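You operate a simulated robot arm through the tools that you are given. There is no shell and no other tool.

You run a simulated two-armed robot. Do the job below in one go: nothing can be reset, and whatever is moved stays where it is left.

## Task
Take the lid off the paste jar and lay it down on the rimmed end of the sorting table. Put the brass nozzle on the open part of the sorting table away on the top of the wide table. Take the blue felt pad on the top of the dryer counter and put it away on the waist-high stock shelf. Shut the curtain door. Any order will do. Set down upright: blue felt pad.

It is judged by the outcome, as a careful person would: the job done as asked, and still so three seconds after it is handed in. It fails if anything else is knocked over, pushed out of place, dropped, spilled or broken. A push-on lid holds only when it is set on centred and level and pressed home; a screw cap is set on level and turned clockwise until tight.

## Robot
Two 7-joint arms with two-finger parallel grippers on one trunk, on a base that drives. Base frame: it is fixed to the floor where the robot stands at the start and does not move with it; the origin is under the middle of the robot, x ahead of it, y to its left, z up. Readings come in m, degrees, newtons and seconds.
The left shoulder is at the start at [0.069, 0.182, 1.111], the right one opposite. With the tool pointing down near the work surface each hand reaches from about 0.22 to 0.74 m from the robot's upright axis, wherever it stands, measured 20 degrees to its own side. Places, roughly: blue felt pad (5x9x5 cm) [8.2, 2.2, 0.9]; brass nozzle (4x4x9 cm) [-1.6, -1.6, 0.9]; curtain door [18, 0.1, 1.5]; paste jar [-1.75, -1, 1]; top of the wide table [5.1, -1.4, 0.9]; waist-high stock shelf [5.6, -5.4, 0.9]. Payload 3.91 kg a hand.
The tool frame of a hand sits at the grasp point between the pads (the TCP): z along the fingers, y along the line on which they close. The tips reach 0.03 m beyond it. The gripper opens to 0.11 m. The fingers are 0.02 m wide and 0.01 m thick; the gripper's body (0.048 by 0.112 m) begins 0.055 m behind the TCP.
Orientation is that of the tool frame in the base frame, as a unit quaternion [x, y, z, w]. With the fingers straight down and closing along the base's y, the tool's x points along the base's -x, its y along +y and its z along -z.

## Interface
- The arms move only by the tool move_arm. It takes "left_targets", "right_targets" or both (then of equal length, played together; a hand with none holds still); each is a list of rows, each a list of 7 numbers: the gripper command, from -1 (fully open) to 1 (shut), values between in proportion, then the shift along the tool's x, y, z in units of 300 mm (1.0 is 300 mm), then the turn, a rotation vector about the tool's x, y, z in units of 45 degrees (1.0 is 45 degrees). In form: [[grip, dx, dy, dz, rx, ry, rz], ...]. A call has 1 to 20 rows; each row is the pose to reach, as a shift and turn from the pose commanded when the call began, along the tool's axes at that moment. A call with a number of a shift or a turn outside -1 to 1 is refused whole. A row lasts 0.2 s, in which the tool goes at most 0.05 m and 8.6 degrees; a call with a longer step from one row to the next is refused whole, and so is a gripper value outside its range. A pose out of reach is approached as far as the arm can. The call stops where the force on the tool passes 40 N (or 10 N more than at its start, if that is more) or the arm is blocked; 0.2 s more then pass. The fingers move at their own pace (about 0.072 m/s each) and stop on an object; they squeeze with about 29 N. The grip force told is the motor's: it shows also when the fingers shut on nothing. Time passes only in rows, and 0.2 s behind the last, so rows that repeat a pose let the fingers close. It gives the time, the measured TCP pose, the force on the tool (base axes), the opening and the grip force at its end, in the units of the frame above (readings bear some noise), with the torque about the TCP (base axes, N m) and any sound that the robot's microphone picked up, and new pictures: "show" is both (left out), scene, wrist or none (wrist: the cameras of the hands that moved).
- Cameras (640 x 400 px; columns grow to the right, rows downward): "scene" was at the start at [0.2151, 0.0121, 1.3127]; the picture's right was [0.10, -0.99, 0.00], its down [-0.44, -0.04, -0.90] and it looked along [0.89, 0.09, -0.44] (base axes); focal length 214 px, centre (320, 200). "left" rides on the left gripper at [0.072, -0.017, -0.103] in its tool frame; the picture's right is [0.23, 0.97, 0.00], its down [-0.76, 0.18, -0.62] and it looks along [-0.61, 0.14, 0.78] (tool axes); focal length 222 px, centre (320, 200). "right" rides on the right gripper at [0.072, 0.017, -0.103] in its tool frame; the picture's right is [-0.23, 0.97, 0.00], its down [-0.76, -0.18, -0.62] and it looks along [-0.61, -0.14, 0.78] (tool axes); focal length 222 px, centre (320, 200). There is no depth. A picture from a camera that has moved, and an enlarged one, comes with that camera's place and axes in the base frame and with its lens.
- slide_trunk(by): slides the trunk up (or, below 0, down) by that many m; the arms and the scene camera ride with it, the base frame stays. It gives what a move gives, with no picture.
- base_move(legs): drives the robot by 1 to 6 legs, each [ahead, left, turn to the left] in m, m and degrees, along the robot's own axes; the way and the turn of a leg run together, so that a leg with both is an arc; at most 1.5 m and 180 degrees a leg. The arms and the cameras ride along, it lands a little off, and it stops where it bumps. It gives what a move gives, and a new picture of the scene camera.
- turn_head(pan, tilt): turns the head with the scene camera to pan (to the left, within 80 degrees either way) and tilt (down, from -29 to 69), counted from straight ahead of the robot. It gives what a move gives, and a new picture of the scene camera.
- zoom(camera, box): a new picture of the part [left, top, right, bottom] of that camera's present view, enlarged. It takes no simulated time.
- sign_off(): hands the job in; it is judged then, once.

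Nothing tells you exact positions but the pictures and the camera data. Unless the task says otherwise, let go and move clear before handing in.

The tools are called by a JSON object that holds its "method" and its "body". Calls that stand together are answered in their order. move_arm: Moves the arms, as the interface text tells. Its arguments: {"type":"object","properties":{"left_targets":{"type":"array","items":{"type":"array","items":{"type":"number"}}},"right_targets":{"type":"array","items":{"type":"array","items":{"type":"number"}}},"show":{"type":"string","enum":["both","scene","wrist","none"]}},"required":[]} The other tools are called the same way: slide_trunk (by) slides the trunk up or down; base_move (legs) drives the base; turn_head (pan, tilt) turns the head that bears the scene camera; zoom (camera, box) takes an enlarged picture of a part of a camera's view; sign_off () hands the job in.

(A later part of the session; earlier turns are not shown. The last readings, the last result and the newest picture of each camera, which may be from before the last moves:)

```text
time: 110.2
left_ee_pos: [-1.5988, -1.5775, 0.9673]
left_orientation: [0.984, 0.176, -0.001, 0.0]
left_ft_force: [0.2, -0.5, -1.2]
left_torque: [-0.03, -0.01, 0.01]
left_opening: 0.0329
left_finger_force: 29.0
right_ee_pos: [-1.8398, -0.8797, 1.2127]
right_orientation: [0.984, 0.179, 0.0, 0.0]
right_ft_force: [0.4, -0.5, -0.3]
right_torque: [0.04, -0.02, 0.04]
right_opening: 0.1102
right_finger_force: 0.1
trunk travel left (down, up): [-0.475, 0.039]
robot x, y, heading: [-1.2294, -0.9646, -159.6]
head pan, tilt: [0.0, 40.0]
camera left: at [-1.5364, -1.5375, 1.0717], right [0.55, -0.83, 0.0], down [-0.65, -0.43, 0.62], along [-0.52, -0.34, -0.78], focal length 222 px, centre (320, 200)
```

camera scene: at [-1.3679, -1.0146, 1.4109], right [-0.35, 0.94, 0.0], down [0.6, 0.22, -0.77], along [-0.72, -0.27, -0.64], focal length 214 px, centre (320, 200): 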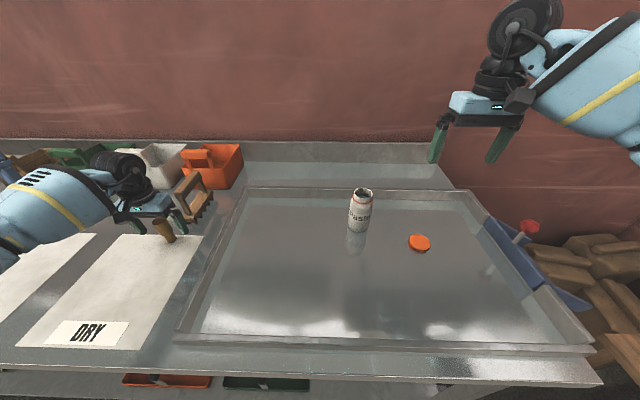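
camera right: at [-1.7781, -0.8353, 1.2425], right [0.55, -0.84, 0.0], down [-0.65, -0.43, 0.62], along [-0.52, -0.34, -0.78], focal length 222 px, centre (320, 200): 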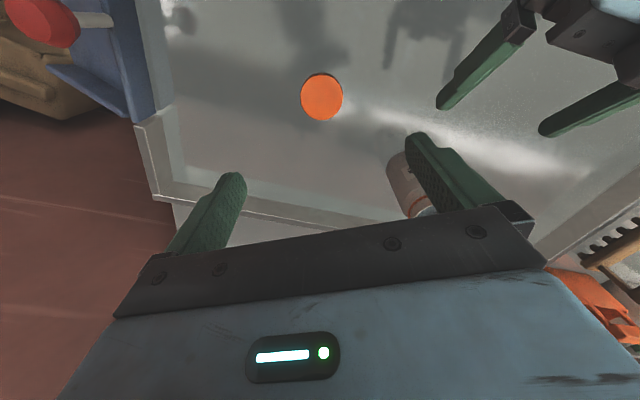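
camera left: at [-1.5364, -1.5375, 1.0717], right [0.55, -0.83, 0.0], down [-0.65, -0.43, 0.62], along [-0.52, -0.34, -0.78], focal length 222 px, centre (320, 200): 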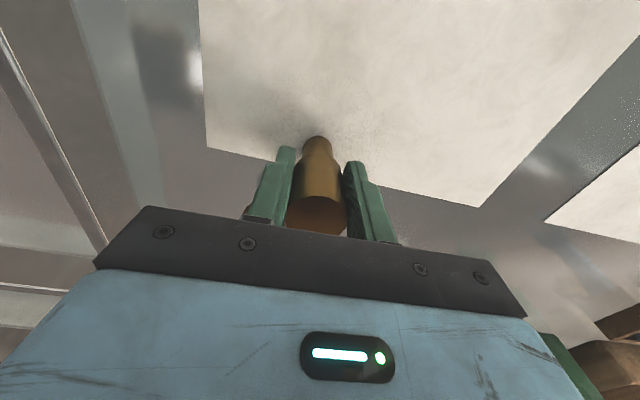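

The nozzle is gripped (3.3 cm). I lift it straight up and draw both hands in for travel.

{"method": "move_arm", "body": {"left_targets": [[1, 0, 0, -0.15, 0, 0, 0], [1, 0, 0, -0.3, 0, 0, 0], [1, 0, 0, -0.45, 0, 0, 0], [1, 0, 0, -0.6, 0, 0, 0], [1, 0, 0, -0.7, 0, 0, 0], [1, 0.1, -0.08, -0.7, 0, 0, 0], [1, 0.2, -0.16, -0.7, 0, 0, 0], [1, 0.32, -0.24, -0.7, 0, 0, 0], [1, 0.44, -0.32, -0.7, 0, 0, 0], [1, 0.56, -0.4, -0.7, 0, 0, 0], [1, 0.667, -0.48, -0.7, 0, 0, 0]], "right_targets": [[-1, 0, 0, 0, 0, 0, 0], [-1, 0, 0, 0, 0, 0, 0], [-1, 0, 0, 0, 0, 0, 0], [-1, 0, 0, 0, 0, 0, 0], [-1, 0, 0, 0, 0, 0, 0], [-1, 0.1, 0, 0, 0, 0, 0], [-1, 0.2, 0, 0, 0, 0, 0], [-1, 0.3, 0, 0, 0, 0, 0], [-1, 0.4, 0, 0, 0, 0, 0], [-1, 0.5, 0, 0, 0, 0, 0], [-1, 0.6, 0, 0, 0, 0, 0]]}}

{"method": "zoom", "body": {"camera": "scene", "box": [320, 140, 520, 290]}}

```text
time: 112.5
left_ee_pos: [-1.4607, -1.372, 1.1762]
left_orientation: [0.984, 0.176, -0.002, 0.0]
left_ft_force: [0.7, 0.6, 0.0]
left_torque: [0.02, 0.02, -0.01]
left_opening: 0.0332
left_finger_force: 28.9
right_ee_pos: [-1.6727, -0.8153, 1.213]
right_orientation: [0.984, 0.179, 0.0, 0.001]
right_ft_force: [-0.6, -0.4, -0.1]
right_torque: [0.02, -0.01, 0.0]
right_opening: 0.11
right_finger_force: 0.3
trunk travel left (down, up): [-0.475, 0.039]
robot x, y, heading: [-1.2329, -0.9686, -159.6]
head pan, tilt: [0.0, 40.0]
camera scene: at [-1.3672, -1.0135, 1.411], right [-0.35, 0.94, 0.0], down [0.6, 0.22, -0.77], along [-0.72, -0.27, -0.64], focal length 214 px, centre (320, 200)
camera right: at [-1.5981, -0.8039, 1.3176], right [0.13, -0.99, 0.0], down [-0.77, -0.1, 0.62], along [-0.62, -0.08, -0.78], focal length 222 px, centre (320, 200)
camera left: at [-1.3982, -1.3318, 1.2806], right [0.55, -0.83, 0.0], down [-0.65, -0.43, 0.63], along [-0.52, -0.34, -0.78], focal length 222 px, centre (320, 200)
```

scene: 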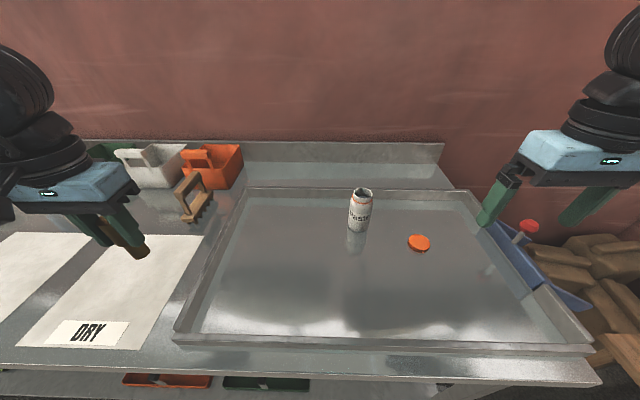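
right: 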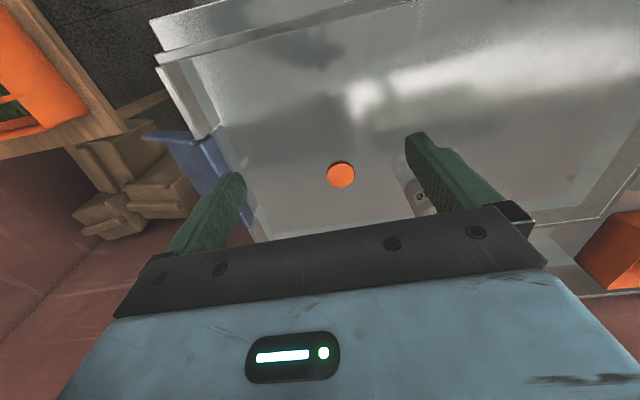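
left: 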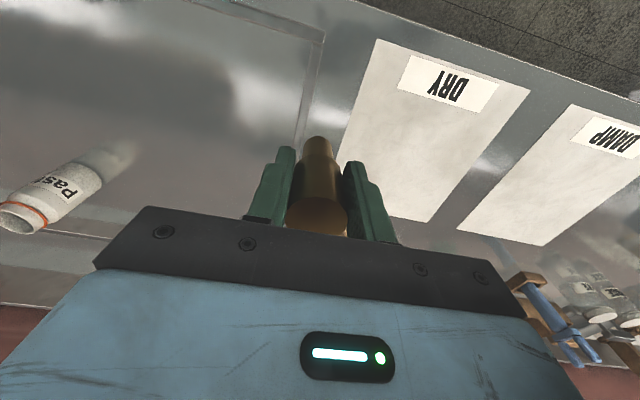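

```text
2.67 times, centred on (420, 215) of scene
camera zoom: at [-1.3672, -1.0135, 1.411], right [-0.35, 0.94, 0.0], down [0.6, 0.22, -0.77], along [-0.72, -0.27, -0.64], focal length 572 px, centre (53, 160)
```

zoom: 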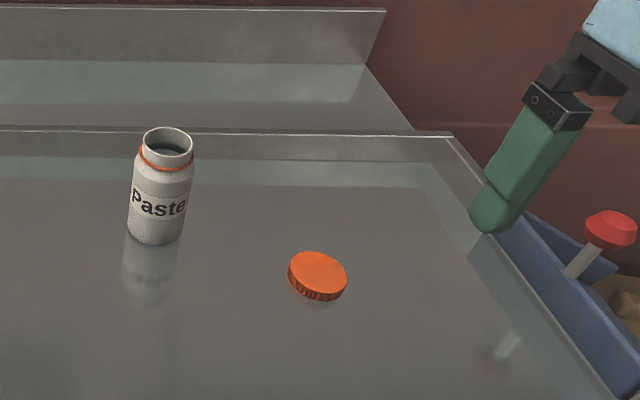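

Everything on the sorting table is in order. I back away from the table and turn around to head to the wide table.

{"method": "base_move", "body": {"legs": [[-0.35, 0, 0], [0, -0.1, 90], [0, 0, 90]]}}

{"method": "turn_head", "body": {"pan": 0, "tilt": 25}}

```text
time: 122.5
left_ee_pos: [-0.7543, -0.4038, 1.1755]
left_orientation: [-0.177, 0.984, 0.0, 0.0]
left_ft_force: [0.0, 0.8, -0.1]
left_torque: [-0.02, 0.01, -0.03]
left_opening: 0.0328
left_finger_force: 29.3
right_ee_pos: [-0.5433, -0.9598, 1.2132]
right_orientation: [-0.18, 0.984, 0.0, 0.0]
right_ft_force: [-0.1, -0.7, 0.2]
right_torque: [-0.01, -0.02, 0.0]
right_opening: 0.1102
right_finger_force: 0.1
trunk travel left (down, up): [-0.475, 0.039]
robot x, y, heading: [-0.9888, -0.8093, 20.0]
head pan, tilt: [0.0, 40.0]
camera scene: at [-0.849, -0.7556, 1.4108], right [0.35, -0.94, 0.0], down [-0.6, -0.22, -0.77], along [0.72, 0.27, -0.64], focal length 214 px, centre (320, 200)
```

scene: 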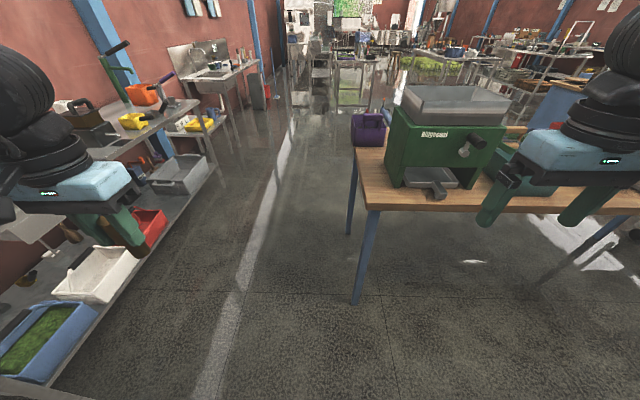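

```text
time: 123.2
left_ee_pos: [-0.7553, -0.4023, 1.1757]
left_orientation: [-0.176, 0.984, -0.001, 0.001]
left_ft_force: [-0.3, 0.2, -0.6]
left_torque: [0.0, -0.02, 0.0]
left_opening: 0.033
left_finger_force: 28.7
right_ee_pos: [-0.5435, -0.9593, 1.2142]
right_orientation: [-0.181, 0.983, 0.0, 0.001]
right_ft_force: [-0.1, -0.6, -0.1]
right_torque: [-0.01, 0.01, 0.04]
right_opening: 0.1099
right_finger_force: 0.0
trunk travel left (down, up): [-0.475, 0.039]
robot x, y, heading: [-0.9865, -0.8116, 20.1]
head pan, tilt: [0.0, 25.0]
camera scene: at [-0.8423, -0.7531, 1.4341], right [0.35, -0.94, 0.0], down [-0.4, -0.15, -0.91], along [0.85, 0.32, -0.42], focal length 214 px, centre (320, 200)
```

scene: 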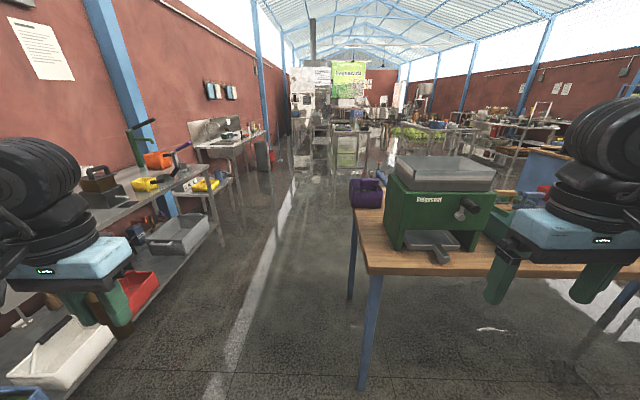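

I'm aligned with the aisle now (heading 20°). The clear lane is slightly left of me between the counter and the bench; I shift left and drive forward.

{"method": "base_move", "body": {"legs": [[0, 0.36, 0], [1.5, 0, 0], [0.9, 0, 0]]}}

{"method": "turn_head", "body": {"pan": -35, "tilt": 20}}

```text
time: 138.2
left_ee_pos: [1.3735, 0.7081, 1.1759]
left_orientation: [-0.158, 0.987, 0.0, 0.001]
left_ft_force: [0.5, 0.1, -0.4]
left_torque: [-0.01, 0.0, -0.01]
left_opening: 0.0329
left_finger_force: 28.6
right_ee_pos: [1.5648, 0.1421, 1.2138]
right_orientation: [-0.163, 0.987, -0.001, 0.0]
right_ft_force: [1.0, 0.6, -0.3]
right_torque: [0.01, 0.02, 0.04]
right_opening: 0.1102
right_finger_force: 0.1
trunk travel left (down, up): [-0.475, 0.039]
robot x, y, heading: [1.1323, 0.3076, 18.4]
head pan, tilt: [0.0, 25.0]
camera scene: at [1.2731, 0.3594, 1.4342], right [0.31, -0.95, 0.0], down [-0.4, -0.13, -0.91], along [0.86, 0.28, -0.42], focal length 214 px, centre (320, 200)
```

scene: 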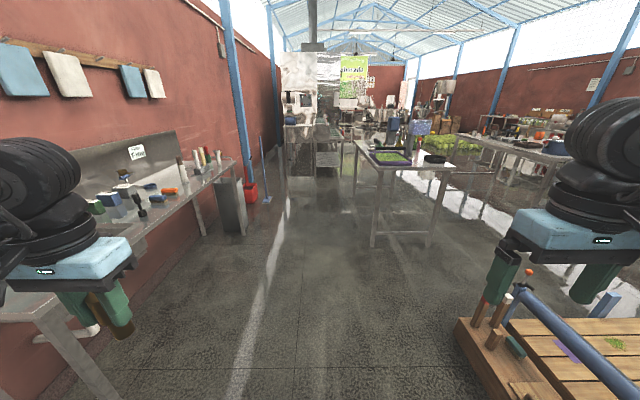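

```text
time: 139.3
left_ee_pos: [1.3735, 0.7062, 1.1761]
left_orientation: [-0.158, 0.987, 0.001, 0.001]
left_ft_force: [0.2, -0.2, -0.9]
left_torque: [0.01, 0.02, 0.04]
left_opening: 0.033
left_finger_force: 29.4
right_ee_pos: [1.5636, 0.1423, 1.2143]
right_orientation: [-0.163, 0.987, 0.0, 0.0]
right_ft_force: [0.3, -0.1, 0.2]
right_torque: [-0.01, -0.01, 0.01]
right_opening: 0.1099
right_finger_force: 0.0
trunk travel left (down, up): [-0.475, 0.039]
robot x, y, heading: [1.1298, 0.3093, 18.2]
head pan, tilt: [-35.0, 20.0]
camera scene: at [1.2748, 0.3038, 1.4422], right [-0.29, -0.96, 0.0], down [-0.33, 0.1, -0.94], along [0.9, -0.27, -0.34], focal length 214 px, centre (320, 200)
```

scene: 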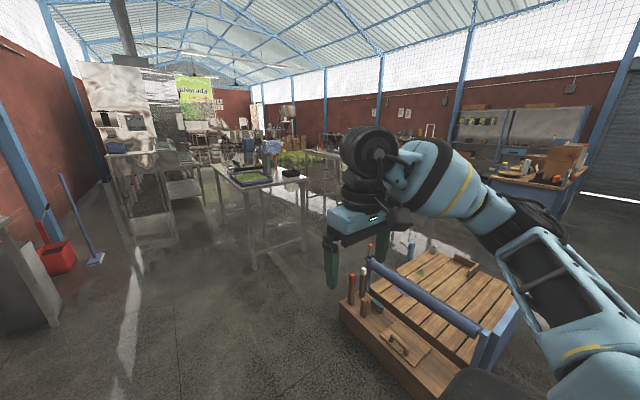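

The low wooden pallet is on my right, a work table ahead right, and the wide table with greens lies beyond. I drive on past the pallet and look right.

{"method": "base_move", "body": {"legs": [[1.5, 0, 0]]}}

{"method": "turn_head", "body": {"pan": -50, "tilt": 20}}

{"method": "turn_head", "body": {"pan": -80, "tilt": 25}}

```text
time: 146.8
left_ee_pos: [2.8323, 1.1757, 1.1752]
left_orientation: [-0.154, 0.988, 0.0, 0.001]
left_ft_force: [0.0, 0.5, -0.9]
left_torque: [-0.01, 0.01, 0.0]
left_opening: 0.0328
left_finger_force: 29.8
right_ee_pos: [3.0188, 0.6105, 1.2133]
right_orientation: [-0.157, 0.988, 0.0, 0.0]
right_ft_force: [-0.6, -0.2, -0.2]
right_torque: [0.04, -0.01, 0.03]
right_opening: 0.1098
right_finger_force: 0.0
trunk travel left (down, up): [-0.475, 0.039]
robot x, y, heading: [2.5793, 0.7834, 17.6]
head pan, tilt: [-35.0, 20.0]
camera scene: at [2.7298, 0.7749, 1.4422], right [-0.3, -0.95, 0.0], down [-0.33, 0.1, -0.94], along [0.9, -0.28, -0.34], focal length 214 px, centre (320, 200)
```

scene: 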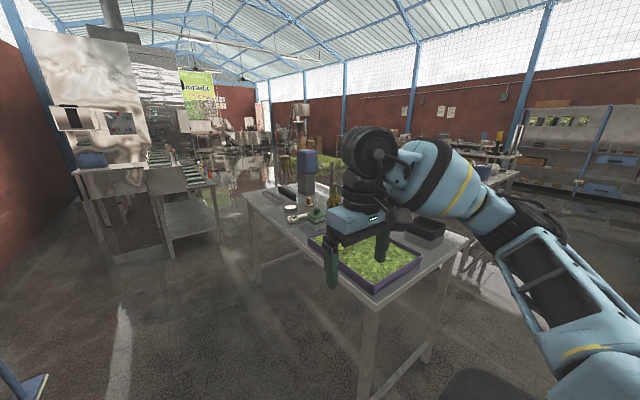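

```text
time: 147.6
left_ee_pos: [2.8312, 1.1769, 1.1774]
left_orientation: [-0.153, 0.988, 0.0, 0.0]
left_ft_force: [0.7, -0.7, -0.7]
left_torque: [0.0, 0.0, 0.0]
left_opening: 0.0332
left_finger_force: 28.5
right_ee_pos: [3.0183, 0.6107, 1.213]
right_orientation: [-0.158, 0.987, -0.001, 0.0]
right_ft_force: [-0.2, -0.1, 0.0]
right_torque: [0.01, 0.04, -0.01]
right_opening: 0.1102
right_finger_force: 0.0
trunk travel left (down, up): [-0.475, 0.039]
robot x, y, heading: [2.581, 0.7801, 17.5]
head pan, tilt: [-50.0, 20.0]
camera scene: at [2.7197, 0.7529, 1.4422], right [-0.53, -0.85, 0.0], down [-0.29, 0.18, -0.94], along [0.79, -0.5, -0.34], focal length 214 px, centre (320, 200)
```

scene: 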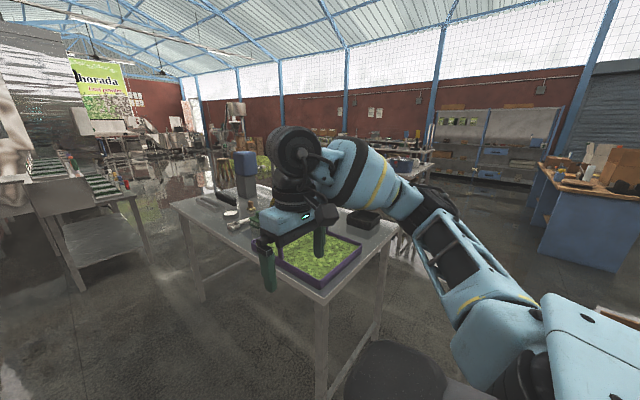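

```text
time: 148.5
left_ee_pos: [2.8327, 1.1758, 1.1746]
left_orientation: [-0.154, 0.988, 0.0, 0.001]
left_ft_force: [0.3, -0.1, -0.8]
left_torque: [0.02, 0.01, 0.0]
left_opening: 0.0328
left_finger_force: 29.1
right_ee_pos: [3.0186, 0.61, 1.2132]
right_orientation: [-0.158, 0.987, -0.001, 0.001]
right_ft_force: [-0.7, 0.1, 0.4]
right_torque: [-0.03, 0.0, 0.04]
right_opening: 0.1099
right_finger_force: 0.0
trunk travel left (down, up): [-0.475, 0.039]
robot x, y, heading: [2.583, 0.7842, 17.9]
head pan, tilt: [-80.0, 25.0]
camera scene: at [2.6839, 0.7211, 1.4341], right [-0.88, -0.47, 0.0], down [-0.2, 0.37, -0.91], along [0.42, -0.8, -0.42], focal length 214 px, centre (320, 200)
```

scene: 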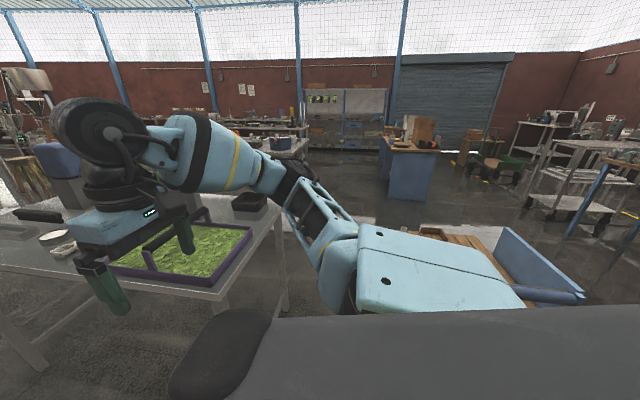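

Table 1 (green tray) is ahead right, with about a 1.1 m gap between it and the pallet. I back up slightly and strafe right through the gap.

{"method": "base_move", "body": {"legs": [[-0.12, 0, 0], [0, -0.9, 0]]}}

{"method": "turn_head", "body": {"pan": -20, "tilt": 25}}

{"method": "turn_head", "body": {"pan": -75, "tilt": 35}}

```text
time: 157.6
left_ee_pos: [2.9882, 0.2864, 1.1753]
left_orientation: [-0.154, 0.988, 0.001, 0.0]
left_ft_force: [-0.3, 0.0, -0.3]
left_torque: [-0.02, -0.02, 0.02]
left_opening: 0.033
left_finger_force: 29.2
right_ee_pos: [3.173, -0.2792, 1.2129]
right_orientation: [-0.158, 0.987, 0.0, 0.0]
right_ft_force: [0.3, -0.1, 0.7]
right_torque: [0.0, -0.02, -0.01]
right_opening: 0.11
right_finger_force: 0.0
trunk travel left (down, up): [-0.475, 0.039]
robot x, y, heading: [2.7361, -0.1071, 18.0]
head pan, tilt: [-80.0, 25.0]
camera scene: at [2.8397, -0.17, 1.4341], right [-0.88, -0.47, 0.0], down [-0.2, 0.37, -0.91], along [0.42, -0.8, -0.42], focal length 214 px, centre (320, 200)
```

scene: 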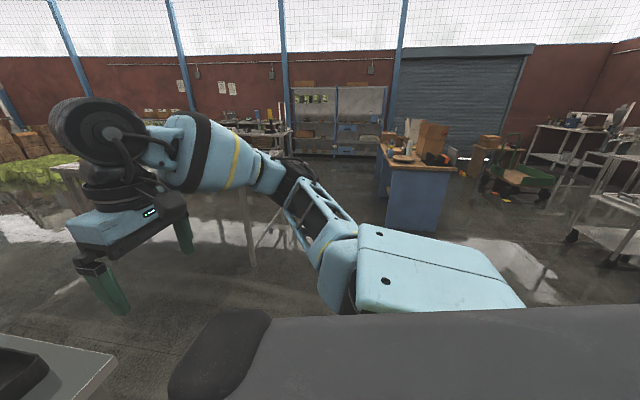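

```text
time: 158.9
left_ee_pos: [2.9878, 0.2866, 1.1756]
left_orientation: [-0.153, 0.988, 0.0, -0.001]
left_ft_force: [-0.7, -0.3, -1.3]
left_torque: [-0.02, 0.01, 0.0]
left_opening: 0.0332
left_finger_force: 29.0
right_ee_pos: [3.1738, -0.2816, 1.213]
right_orientation: [-0.158, 0.987, 0.001, 0.0]
right_ft_force: [0.5, -0.7, -0.4]
right_torque: [0.04, -0.03, -0.01]
right_opening: 0.1101
right_finger_force: 0.0
trunk travel left (down, up): [-0.475, 0.039]
robot x, y, heading: [2.7379, -0.1093, 17.8]
head pan, tilt: [-20.0, 25.0]
camera scene: at [2.8888, -0.0922, 1.4341], right [-0.04, -1.0, 0.0], down [-0.42, 0.02, -0.91], along [0.91, -0.04, -0.42], focal length 214 px, centre (320, 200)
```

scene: 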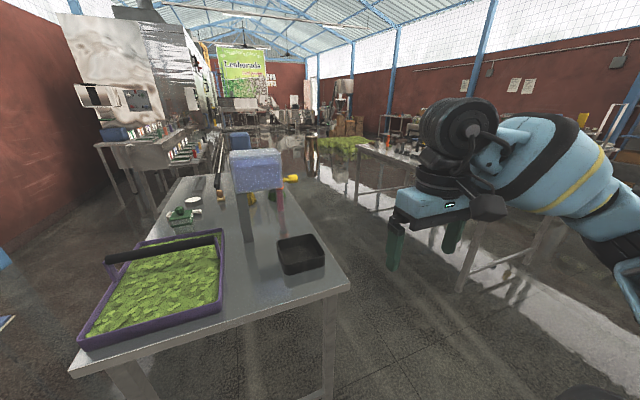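

```text
time: 160.2
left_ee_pos: [2.9876, 0.2865, 1.175]
left_orientation: [-0.154, 0.988, 0.0, 0.0]
left_ft_force: [0.1, 0.2, -0.9]
left_torque: [0.03, -0.02, 0.0]
left_opening: 0.033
left_finger_force: 29.2
right_ee_pos: [3.1739, -0.2801, 1.2128]
right_orientation: [-0.159, 0.987, 0.0, 0.0]
right_ft_force: [-0.4, -0.2, -0.5]
right_torque: [0.02, 0.0, 0.0]
right_opening: 0.11
right_finger_force: 0.0
trunk travel left (down, up): [-0.475, 0.039]
robot x, y, heading: [2.7399, -0.1114, 18.0]
head pan, tilt: [-75.0, 35.0]
camera scene: at [2.8445, -0.1625, 1.4184], right [-0.84, -0.54, 0.0], down [-0.31, 0.48, -0.82], along [0.44, -0.69, -0.57], focal length 214 px, centre (320, 200)
```

scene: 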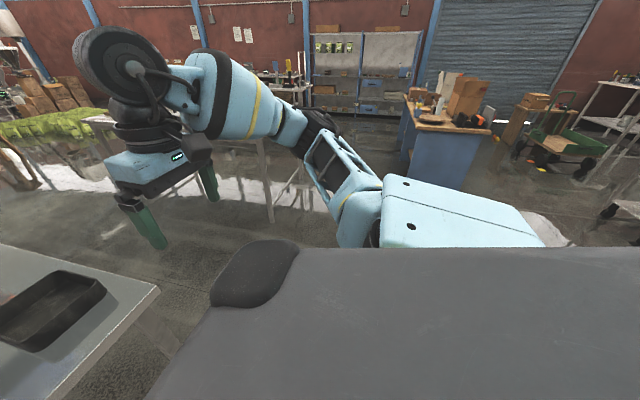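

The wide table's near-left leg is around (4.2,-1.34). I keep strafing right to come in front of its near end.

{"method": "base_move", "body": {"legs": [[0, -0.8, 0], [0.1, -0.8, 0]]}}

{"method": "turn_head", "body": {"pan": 0, "tilt": 25}}

```text
time: 167.2
left_ee_pos: [3.2291, -0.4641, 1.1753]
left_orientation: [-0.143, 0.99, 0.0, 0.002]
left_ft_force: [0.0, 0.7, -0.6]
left_torque: [0.04, 0.02, -0.02]
left_opening: 0.0331
left_finger_force: 28.7
right_ee_pos: [3.4015, -1.0362, 1.2129]
right_orientation: [-0.147, 0.989, 0.001, 0.0]
right_ft_force: [0.2, -0.3, -0.5]
right_torque: [0.06, -0.01, -0.03]
right_opening: 0.1101
right_finger_force: 0.0
trunk travel left (down, up): [-0.475, 0.039]
robot x, y, heading: [2.969, -0.8497, 16.7]
head pan, tilt: [-75.0, 35.0]
stopped in leg 1: the robot was blocked; the commanded pose is now the measured one
camera scene: at [3.0741, -0.9107, 1.4183], right [-0.85, -0.52, 0.0], down [-0.3, 0.49, -0.82], along [0.43, -0.7, -0.57], focal length 214 px, centre (320, 200)
```

scene: 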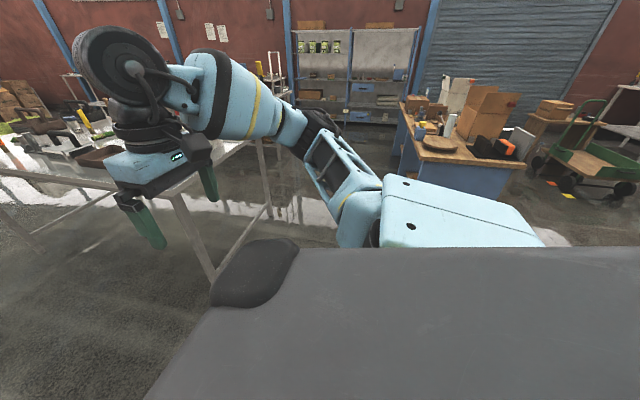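

```text
time: 168.6
left_ee_pos: [3.2273, -0.4652, 1.1758]
left_orientation: [-0.143, 0.99, 0.001, 0.002]
left_ft_force: [1.0, -0.4, -0.4]
left_torque: [0.0, 0.01, -0.05]
left_opening: 0.0333
left_finger_force: 28.6
right_ee_pos: [3.4009, -1.035, 1.2135]
right_orientation: [-0.146, 0.989, 0.0, 0.0]
right_ft_force: [0.5, 0.3, 1.0]
right_torque: [0.01, 0.02, 0.01]
right_opening: 0.1099
right_finger_force: 0.0
trunk travel left (down, up): [-0.475, 0.039]
robot x, y, heading: [2.9683, -0.8567, 16.5]
head pan, tilt: [0.0, 25.0]
camera scene: at [3.1163, -0.8087, 1.4341], right [0.28, -0.96, 0.0], down [-0.41, -0.12, -0.91], along [0.87, 0.26, -0.42], focal length 214 px, centre (320, 200)
```

scene: 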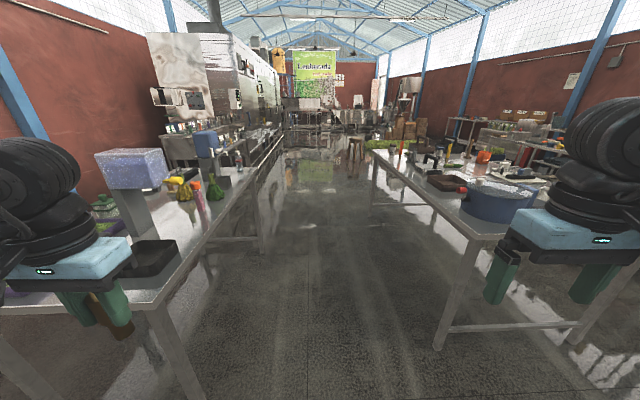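

I was blocked, probably brushing the pallet behind me. I move ahead away from it, and look at what is around.

{"method": "base_move", "body": {"legs": [[0.25, 0, 0]]}}

{"method": "turn_head", "body": {"pan": -80, "tilt": 45}}

{"method": "turn_head", "body": {"pan": -25, "tilt": 30}}

```text
time: 170.4
left_ee_pos: [3.4642, -0.3938, 1.1758]
left_orientation: [-0.145, 0.989, 0.001, 0.002]
left_ft_force: [-0.2, 0.4, -0.3]
left_torque: [0.0, 0.01, 0.0]
left_opening: 0.0329
left_finger_force: 29.7
right_ee_pos: [3.6378, -0.9631, 1.2125]
right_orientation: [-0.148, 0.989, 0.0, 0.0]
right_ft_force: [0.7, -0.8, -0.4]
right_torque: [0.0, 0.03, 0.0]
right_opening: 0.1099
right_finger_force: 0.1
trunk travel left (down, up): [-0.475, 0.039]
robot x, y, heading: [3.2059, -0.7853, 16.9]
head pan, tilt: [0.0, 25.0]
camera scene: at [3.3531, -0.738, 1.4342], right [0.29, -0.96, 0.0], down [-0.4, -0.12, -0.91], along [0.87, 0.26, -0.42], focal length 214 px, centre (320, 200)
```

scene: 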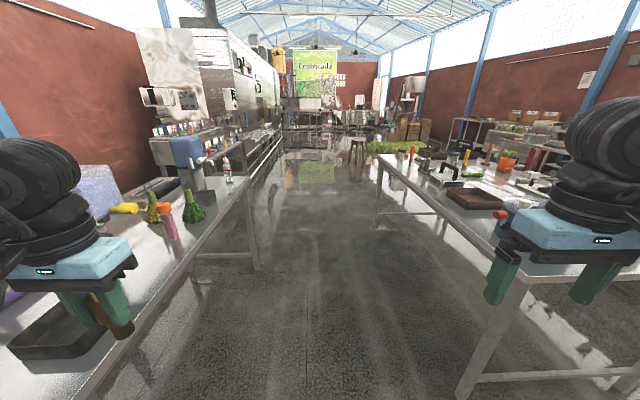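

```text
time: 172.0
left_ee_pos: [3.4639, -0.3942, 1.1743]
left_orientation: [-0.144, 0.99, 0.001, 0.002]
left_ft_force: [0.1, 0.1, 0.0]
left_torque: [-0.01, 0.01, 0.01]
left_opening: 0.0332
left_finger_force: 28.6
right_ee_pos: [3.6382, -0.9636, 1.214]
right_orientation: [-0.149, 0.989, 0.0, 0.0]
right_ft_force: [0.1, -0.4, -0.5]
right_torque: [0.01, 0.0, 0.0]
right_opening: 0.1098
right_finger_force: 0.0
trunk travel left (down, up): [-0.475, 0.039]
robot x, y, heading: [3.2081, -0.7838, 16.7]
head pan, tilt: [-80.0, 45.0]
camera scene: at [3.3014, -0.8369, 1.4036], right [-0.89, -0.45, 0.0], down [-0.32, 0.63, -0.71], along [0.32, -0.63, -0.71], focal length 214 px, centre (320, 200)
```

scene: 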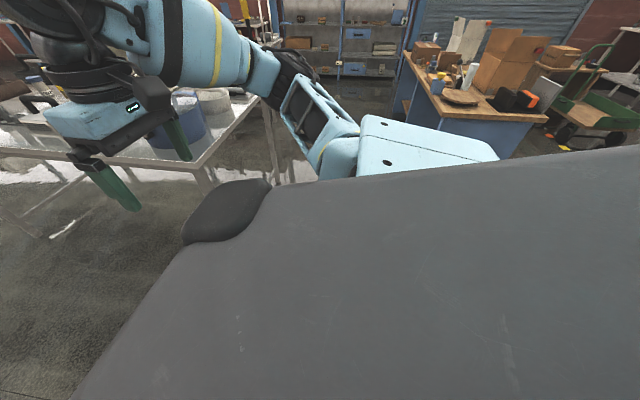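

```text
time: 173.2
left_ee_pos: [3.4638, -0.3936, 1.1767]
left_orientation: [-0.144, 0.99, 0.0, 0.001]
left_ft_force: [0.2, -0.2, -0.8]
left_torque: [-0.02, 0.01, 0.02]
left_opening: 0.0327
left_finger_force: 29.2
right_ee_pos: [3.6379, -0.9631, 1.2122]
right_orientation: [-0.147, 0.989, -0.001, 0.001]
right_ft_force: [0.7, 0.6, 0.2]
right_torque: [-0.01, -0.01, 0.01]
right_opening: 0.11
right_finger_force: 0.0
trunk travel left (down, up): [-0.475, 0.039]
robot x, y, heading: [3.2074, -0.7856, 16.5]
head pan, tilt: [-25.0, 30.0]
camera scene: at [3.3544, -0.7776, 1.4261], right [-0.15, -0.99, 0.0], down [-0.49, 0.07, -0.87], along [0.86, -0.13, -0.5], focal length 214 px, centre (320, 200)
```

scene: 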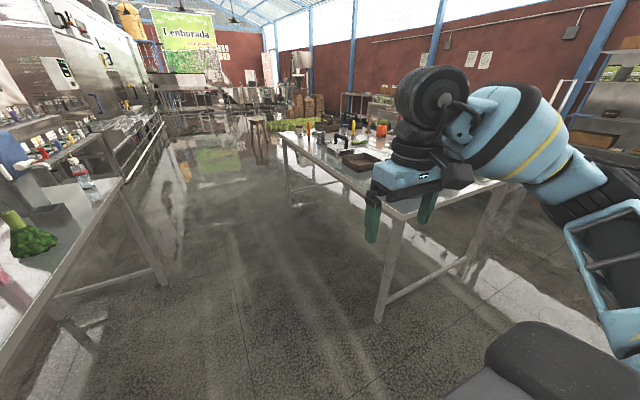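

The aisle between the two tables is clear. I drive up the aisle beside the wide table and turn right to face it.

{"method": "base_move", "body": {"legs": [[0.3, -0.12, 1.5], [0.9, 0, 0], [0, 0, -90]]}}

{"method": "turn_head", "body": {"pan": 0, "tilt": 30}}

```text
time: 183.5
left_ee_pos: [4.7575, -0.8144, 1.1757]
left_orientation: [0.606, 0.796, -0.001, 0.001]
left_ft_force: [0.7, -0.3, 1.1]
left_torque: [-0.03, -0.02, 0.0]
left_opening: 0.0
left_finger_force: 29.1
right_ee_pos: [4.1821, -0.9787, 1.2126]
right_orientation: [0.604, 0.797, 0.0, -0.001]
right_ft_force: [0.1, 0.1, -0.4]
right_torque: [0.0, 0.01, -0.05]
right_opening: 0.11
right_finger_force: 0.0
trunk travel left (down, up): [-0.475, 0.039]
robot x, y, heading: [4.3738, -0.5519, -74.4]
head pan, tilt: [-25.0, 30.0]
camera scene: at [4.372, -0.6951, 1.4262], right [-0.99, 0.17, 0.0], down [0.08, 0.49, -0.87], along [-0.14, -0.85, -0.5], focal length 214 px, centre (320, 200)
```

scene: 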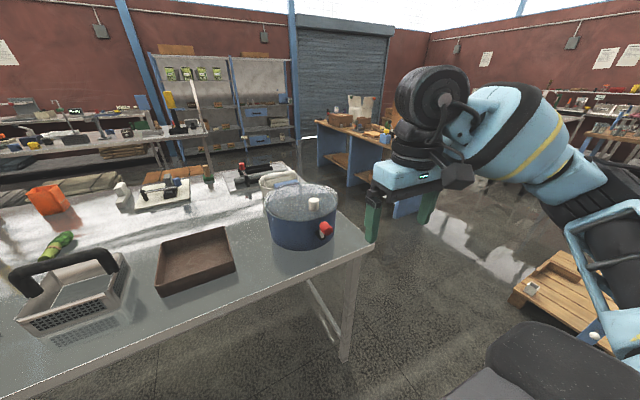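

```text
time: 184.4
left_ee_pos: [4.7568, -0.8145, 1.1771]
left_orientation: [0.607, 0.795, 0.0, 0.002]
left_ft_force: [0.4, -0.2, -0.3]
left_torque: [0.0, 0.01, 0.03]
left_opening: 0.0001
left_finger_force: 29.4
right_ee_pos: [4.1826, -0.978, 1.213]
right_orientation: [0.603, 0.797, 0.0, 0.0]
right_ft_force: [0.0, 0.1, -0.1]
right_torque: [0.01, -0.01, -0.01]
right_opening: 0.11
right_finger_force: 0.0
trunk travel left (down, up): [-0.475, 0.039]
robot x, y, heading: [4.3685, -0.5507, -74.4]
head pan, tilt: [0.0, 30.0]
camera scene: at [4.411, -0.6931, 1.4262], right [-0.96, -0.26, 0.0], down [-0.13, 0.48, -0.87], along [0.23, -0.84, -0.5], focal length 214 px, centre (320, 200)
```

scene: 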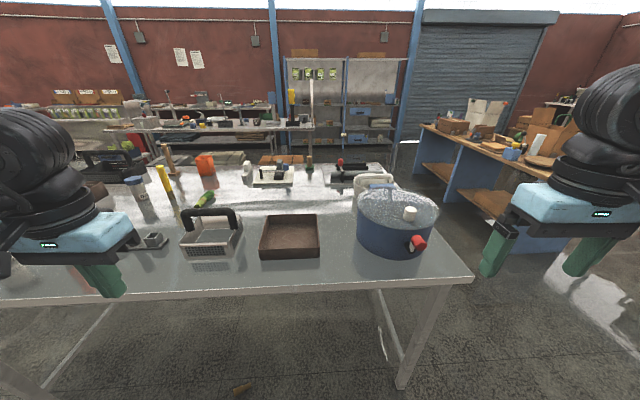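

The left hand is empty: the nozzle slipped out during the drive, and I see a brass object on the floor near the table edge. I look at it closely before anything else.

{"method": "turn_head", "body": {"pan": 25, "tilt": 55}}

{"method": "turn_head", "body": {"pan": 80, "tilt": 30}}

```text
time: 185.3
left_ee_pos: [4.7562, -0.8142, 1.1753]
left_orientation: [0.606, 0.796, -0.001, 0.002]
left_ft_force: [-1.0, -0.1, 0.4]
left_torque: [0.01, -0.02, 0.03]
left_opening: 0.0
left_finger_force: 29.2
right_ee_pos: [4.1836, -0.9776, 1.2131]
right_orientation: [0.603, 0.798, -0.001, -0.001]
right_ft_force: [0.4, -0.4, 0.3]
right_torque: [0.01, -0.02, -0.05]
right_opening: 0.1099
right_finger_force: 0.1
trunk travel left (down, up): [-0.475, 0.039]
robot x, y, heading: [4.3699, -0.5504, -74.6]
head pan, tilt: [25.0, 55.0]
camera scene: at [4.4337, -0.6609, 1.3902], right [-0.76, -0.65, 0.0], down [-0.53, 0.62, -0.57], along [0.37, -0.44, -0.82], focal length 214 px, centre (320, 200)
```

scene: 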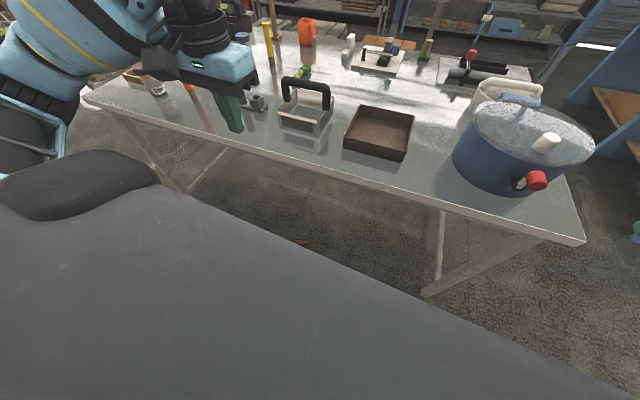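

```text
time: 186.5
left_ee_pos: [4.7572, -0.8152, 1.176]
left_orientation: [0.606, 0.795, -0.002, 0.001]
left_ft_force: [-1.1, -0.1, 0.2]
left_torque: [0.01, -0.04, 0.02]
left_opening: 0.0
left_finger_force: 29.3
right_ee_pos: [4.1824, -0.9766, 1.2124]
right_orientation: [0.603, 0.798, 0.001, 0.0]
right_ft_force: [-0.1, -0.5, 0.5]
right_torque: [0.0, 0.01, -0.04]
right_opening: 0.11
right_finger_force: 0.0
trunk travel left (down, up): [-0.475, 0.039]
robot x, y, heading: [4.375, -0.5529, -74.7]
head pan, tilt: [80.0, 30.0]
camera scene: at [4.4771, -0.5975, 1.4261], right [0.09, -1.0, 0.0], down [-0.5, -0.05, -0.87], along [0.86, 0.08, -0.5], focal length 214 px, centre (320, 200)
```

scene: 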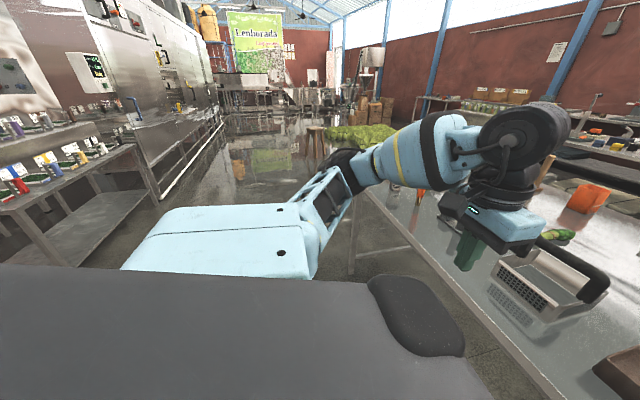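

The nozzle lies on the floor right under the table's near edge at about (4.94,-1.05). I'll pick it up: first draw both hands in, then line the robot up with it.

{"method": "move_arm", "body": {"left_targets": [[0, 0.1, -0.08, 0, 0, 0, 0], [-1, 0.2, -0.17, 0, 0, 0, 0], [-1, 0.3, -0.25, 0, 0, 0, 0], [-1, 0.383, -0.333, 0, 0, 0, 0], [-1, 0.383, -0.333, 0, 0, 0, 0]], "right_targets": [[-1, 0.1, 0, 0, 0, 0, 0], [-1, 0.2, 0, 0, 0, 0, 0], [-1, 0.3, 0, 0, 0, 0, 0], [-1, 0.4, 0, 0, 0, 0, 0], [-1, 0.4, 0, 0, 0, 0, 0]], "show": "none"}}

{"method": "base_move", "body": {"legs": [[-0.05, 0.21, 3]]}}

{"method": "turn_head", "body": {"pan": 5, "tilt": 60}}

```text
time: 187.7
left_ee_pos: [4.6278, -0.7335, 1.1736]
left_orientation: [0.606, 0.796, -0.002, 0.001]
left_ft_force: [0.0, 0.0, -0.8]
left_torque: [0.01, 0.02, 0.0]
left_opening: 0.1101
left_finger_force: 0.1
right_ee_pos: [4.1509, -0.8623, 1.2149]
right_orientation: [0.603, 0.797, 0.0, 0.0]
right_ft_force: [0.2, -0.2, 0.2]
right_torque: [0.0, 0.04, 0.01]
right_opening: 0.1099
right_finger_force: 0.0
trunk travel left (down, up): [-0.475, 0.039]
robot x, y, heading: [4.3707, -0.5489, -74.8]
head pan, tilt: [80.0, 30.0]
```

```text
time: 190.2
left_ee_pos: [4.8249, -0.6098, 1.1731]
left_orientation: [0.585, 0.811, 0.0, 0.001]
left_ft_force: [0.7, -0.4, 0.3]
left_torque: [-0.01, -0.03, -0.01]
left_opening: 0.11
left_finger_force: 0.1
right_ee_pos: [4.3556, -0.7642, 1.2151]
right_orientation: [0.582, 0.814, 0.0, -0.001]
right_ft_force: [-0.3, -0.3, 0.7]
right_torque: [-0.01, 0.01, 0.03]
right_opening: 0.11
right_finger_force: 0.1
trunk travel left (down, up): [-0.475, 0.039]
robot x, y, heading: [4.5553, -0.4374, -72.0]
head pan, tilt: [80.0, 30.0]
camera scene: at [4.6675, -0.4828, 1.4262], right [0.15, -0.99, 0.0], down [-0.49, -0.07, -0.87], along [0.86, 0.13, -0.5], focal length 214 px, centre (320, 200)
```

scene: 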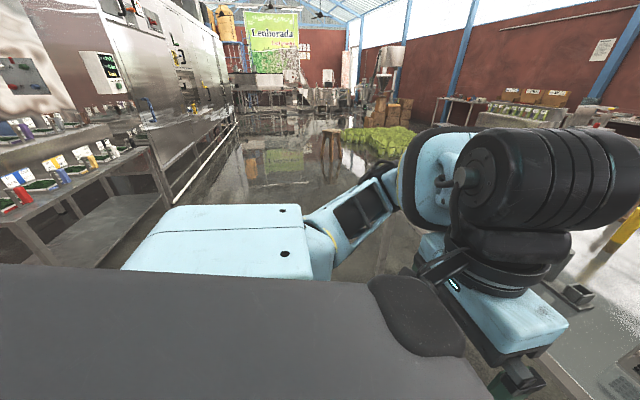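

```text
time: 191.7
left_ee_pos: [4.8246, -0.609, 1.1733]
left_orientation: [0.585, 0.811, -0.001, 0.0]
left_ft_force: [-0.6, -0.4, 0.0]
left_torque: [-0.03, 0.01, 0.01]
left_opening: 0.1102
left_finger_force: 0.1
right_ee_pos: [4.3544, -0.764, 1.2146]
right_orientation: [0.582, 0.813, 0.0, 0.0]
right_ft_force: [-0.7, -1.0, -1.0]
right_torque: [-0.01, 0.02, 0.03]
right_opening: 0.1101
right_finger_force: 0.1
trunk travel left (down, up): [-0.475, 0.039]
robot x, y, heading: [4.5588, -0.4402, -71.4]
head pan, tilt: [5.0, 60.0]
camera scene: at [4.6046, -0.5571, 1.3841], right [-0.92, -0.4, 0.0], down [-0.34, 0.79, -0.5], along [0.2, -0.46, -0.87], focal length 214 px, centre (320, 200)
```

scene: 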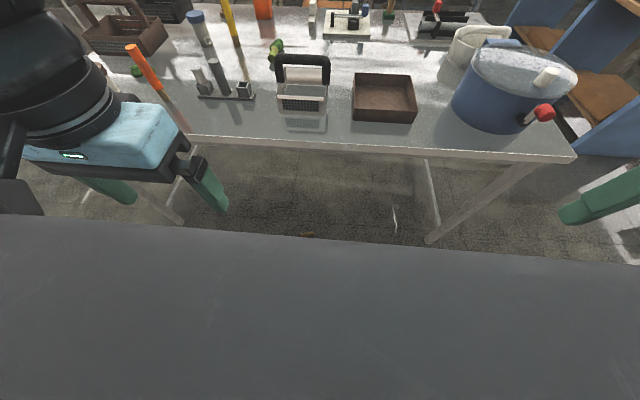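

I zoom on the nozzle to see its position and orientation.

{"method": "zoom", "body": {"camera": "scene", "box": [270, 190, 350, 250]}}

{"method": "zoom", "body": {"camera": "scene", "box": [100, 0, 600, 180]}}

```text
6.67 times, centred on (310, 220) of scene
camera zoom: at [4.6046, -0.5571, 1.3841], right [-0.92, -0.4, 0.0], down [-0.34, 0.79, -0.5], along [0.2, -0.46, -0.87], focal length 1430 px, centre (387, 67)
```

zoom: 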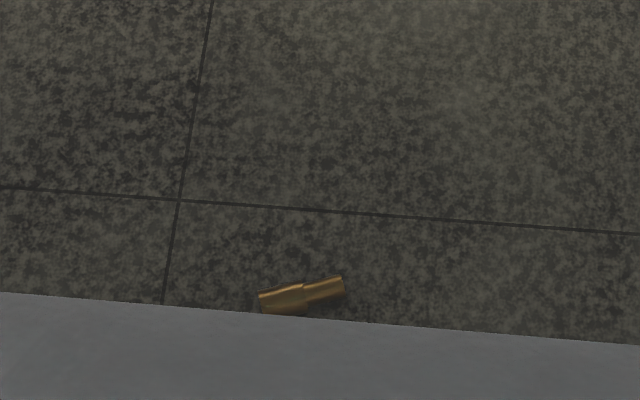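

```text
1.28 times, centred on (350, 90) of scene
camera zoom: at [4.6046, -0.5571, 1.3841], right [-0.92, -0.4, 0.0], down [-0.34, 0.79, -0.5], along [0.2, -0.46, -0.87], focal length 274 px, centre (282, 341)
```

zoom: 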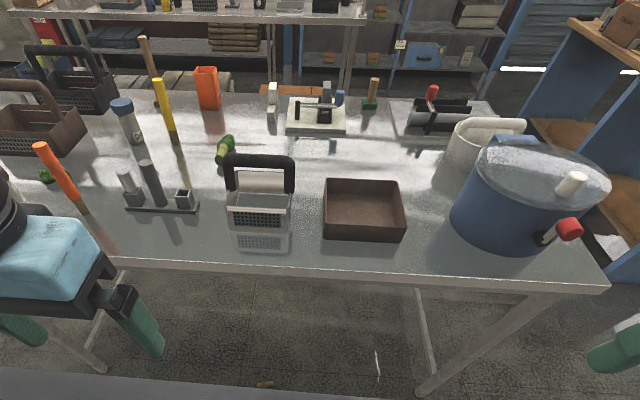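

The nozzle lies on its side under the table edge. I check that it isn't rolling with a slight re-look from a bit farther back.

{"method": "base_move", "body": {"legs": [[-0.12, 0, 0]]}}

{"method": "zoom", "body": {"camera": "scene", "box": [260, 170, 360, 240]}}

```text
time: 192.9
left_ee_pos: [4.7867, -0.4958, 1.1736]
left_orientation: [0.586, 0.81, -0.001, 0.0]
left_ft_force: [0.0, 0.6, 0.3]
left_torque: [0.05, -0.03, 0.01]
left_opening: 0.1101
left_finger_force: 0.0
right_ee_pos: [4.3172, -0.6495, 1.2146]
right_orientation: [0.583, 0.813, 0.001, 0.0]
right_ft_force: [0.2, -0.8, -0.7]
right_torque: [0.01, -0.01, -0.01]
right_opening: 0.1101
right_finger_force: 0.0
trunk travel left (down, up): [-0.475, 0.039]
robot x, y, heading: [4.5162, -0.3242, -71.6]
head pan, tilt: [5.0, 60.0]
camera scene: at [4.5661, -0.442, 1.384], right [-0.92, -0.4, 0.0], down [-0.34, 0.8, -0.5], along [0.2, -0.46, -0.87], focal length 214 px, centre (320, 200)
```

scene: 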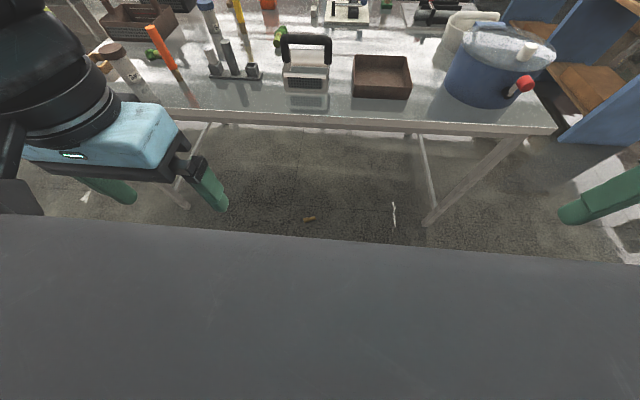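

```text
5.71 times, centred on (310, 205) of scene
camera zoom: at [4.5661, -0.442, 1.384], right [-0.92, -0.4, 0.0], down [-0.34, 0.8, -0.5], along [0.2, -0.46, -0.87], focal length 1226 px, centre (377, 171)
```

zoom: 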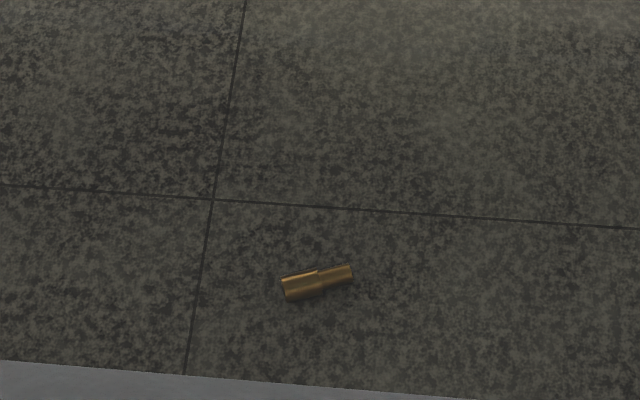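

It isn't rolling: it lies at about (4.89,-1.0), axis mostly along the table edge, wide end to my left. I drive 0.3 m closer, then lower the trunk fully to reach the floor.

{"method": "base_move", "body": {"legs": [[0.3, 0, 0]]}}

{"method": "slide_trunk", "body": {"by": -0.2}}

{"method": "slide_trunk", "body": {"by": -0.27}}

{"method": "turn_head", "body": {"pan": 10, "tilt": 65}}

```text
time: 195.0
left_ee_pos: [4.8827, -0.7789, 1.1744]
left_orientation: [0.583, 0.812, -0.001, 0.001]
left_ft_force: [-0.7, -0.7, -0.5]
left_torque: [0.0, -0.04, 0.03]
left_opening: 0.1102
left_finger_force: 0.0
right_ee_pos: [4.414, -0.9342, 1.215]
right_orientation: [0.58, 0.815, 0.0, 0.0]
right_ft_force: [0.3, -1.3, -0.9]
right_torque: [0.02, 0.04, 0.01]
right_opening: 0.11
right_finger_force: 0.0
trunk travel left (down, up): [-0.475, 0.039]
robot x, y, heading: [4.6162, -0.612, -71.4]
head pan, tilt: [5.0, 60.0]
camera scene: at [4.6615, -0.7254, 1.3841], right [-0.92, -0.4, 0.0], down [-0.35, 0.79, -0.5], along [0.2, -0.46, -0.87], focal length 214 px, centre (320, 200)
```

scene: 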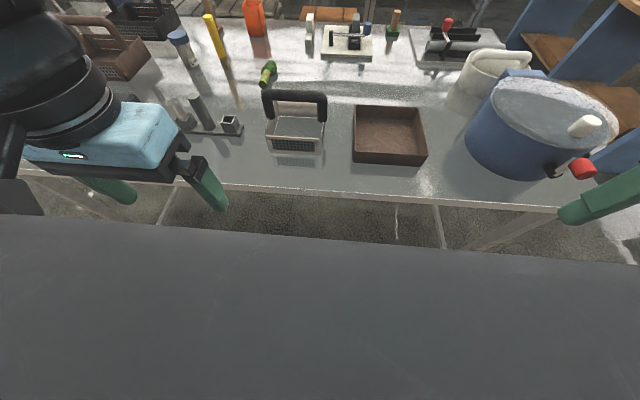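

```text
time: 195.4
left_ee_pos: [4.8856, -0.7806, 1.1618]
left_orientation: [0.58, 0.814, 0.004, 0.002]
left_ft_force: [8.2, -6.2, -5.1]
left_torque: [0.29, 0.64, -0.27]
left_opening: 0.1103
left_finger_force: 0.0
right_ee_pos: [4.4138, -0.9348, 1.2034]
right_orientation: [0.58, 0.815, 0.003, -0.003]
right_ft_force: [0.3, 0.0, 0.9]
right_torque: [0.05, 0.0, -0.03]
right_opening: 0.11
right_finger_force: 0.0
trunk travel left (down, up): [-0.467, 0.047]
robot x, y, heading: [4.6158, -0.6108, -71.7]
head pan, tilt: [5.0, 60.0]
stopped: the force on the tool passed its limit at 71 N (the readings are from after the stop); the commanded pose is now the measured one
```

```text
time: 195.8
left_ee_pos: [4.8862, -0.7828, 1.1581]
left_orientation: [0.578, 0.816, 0.007, 0.003]
left_ft_force: [9.4, -5.8, -3.4]
left_torque: [0.45, 0.83, -0.36]
left_opening: 0.11
left_finger_force: 0.0
right_ee_pos: [4.4144, -0.9358, 1.2012]
right_orientation: [0.581, 0.814, 0.004, -0.003]
right_ft_force: [-0.3, -0.2, 0.1]
right_torque: [-0.01, 0.01, -0.01]
right_opening: 0.1099
right_finger_force: 0.1
trunk travel left (down, up): [-0.464, 0.05]
robot x, y, heading: [4.6159, -0.6092, -71.2]
head pan, tilt: [5.0, 60.0]
stopped: the force on the tool passed its limit at 58 N (the readings are from after the stop); the commanded pose is now the measured one
```

```text
time: 196.5
left_ee_pos: [4.8862, -0.7815, 1.1592]
left_orientation: [0.578, 0.816, 0.007, 0.003]
left_ft_force: [12.8, -11.5, -7.0]
left_torque: [0.81, 1.03, -0.26]
left_opening: 0.1099
left_finger_force: 0.0
right_ee_pos: [4.4143, -0.9349, 1.2013]
right_orientation: [0.581, 0.814, 0.003, -0.004]
right_ft_force: [0.3, 0.1, 0.1]
right_torque: [0.01, 0.02, -0.01]
right_opening: 0.1101
right_finger_force: 0.1
trunk travel left (down, up): [-0.464, 0.05]
robot x, y, heading: [4.6165, -0.6061, -71.3]
head pan, tilt: [10.0, 65.0]
camera scene: at [4.6674, -0.7281, 1.3651], right [-0.88, -0.48, 0.0], down [-0.43, 0.8, -0.42], along [0.2, -0.37, -0.91], focal length 214 px, centre (320, 200)
```

scene: 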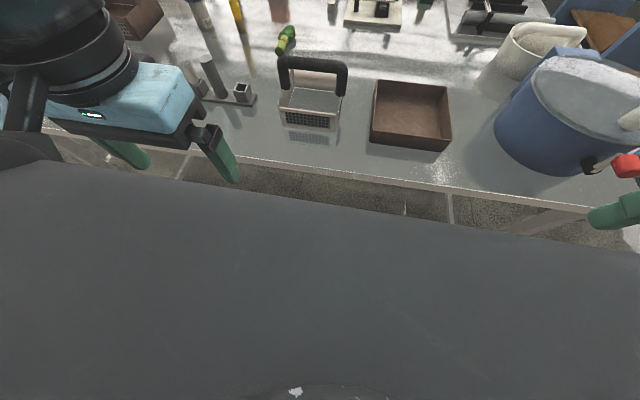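

The left hand was rubbing against my own torso, which stopped the trunk. I move that hand outward and a little forward, then lower.

{"method": "move_arm", "body": {"left_targets": [[-1, 0, 0.1, 0, 0, 0, 0], [-1, -0.08, 0.22, 0, 0, 0, 0], [-1, -0.18, 0.33, 0, 0, 0, 0], [-1, -0.2, 0.4, 0, 0, 0, 0], [-1, -0.2, 0.4, 0, 0, 0, 0]], "show": "scene"}}

{"method": "slide_trunk", "body": {"by": -0.1}}

```text
time: 197.7
left_ee_pos: [5.0216, -0.7977, 1.1586]
left_orientation: [0.578, 0.816, 0.006, 0.004]
left_ft_force: [0.2, 0.5, 0.3]
left_torque: [0.0, -0.02, 0.01]
left_opening: 0.1101
left_finger_force: 0.2
right_ee_pos: [4.4131, -0.9348, 1.2013]
right_orientation: [0.58, 0.815, 0.003, -0.004]
right_ft_force: [0.0, -0.3, 0.9]
right_torque: [0.05, 0.01, 0.01]
right_opening: 0.11
right_finger_force: 0.0
trunk travel left (down, up): [-0.464, 0.05]
robot x, y, heading: [4.615, -0.6096, -71.5]
head pan, tilt: [10.0, 65.0]
camera scene: at [4.6672, -0.7285, 1.365], right [-0.88, -0.48, 0.0], down [-0.43, 0.8, -0.42], along [0.2, -0.37, -0.91], focal length 214 px, centre (320, 200)
```

scene: 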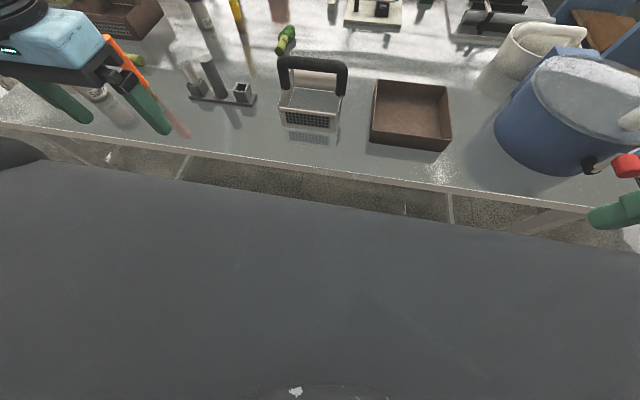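

```text
time: 199.0
left_ee_pos: [5.0197, -0.7989, 1.0607]
left_orientation: [0.577, 0.816, 0.005, 0.004]
left_ft_force: [0.5, -0.8, 0.0]
left_torque: [0.03, -0.04, 0.01]
left_opening: 0.1098
left_finger_force: 0.0
right_ee_pos: [4.4132, -0.9344, 1.1014]
right_orientation: [0.58, 0.814, 0.004, -0.002]
right_ft_force: [0.5, -0.4, -0.1]
right_torque: [-0.04, -0.01, 0.01]
right_opening: 0.1101
right_finger_force: 0.0
trunk travel left (down, up): [-0.364, 0.15]
robot x, y, heading: [4.6117, -0.6118, -71.4]
head pan, tilt: [10.0, 65.0]
```

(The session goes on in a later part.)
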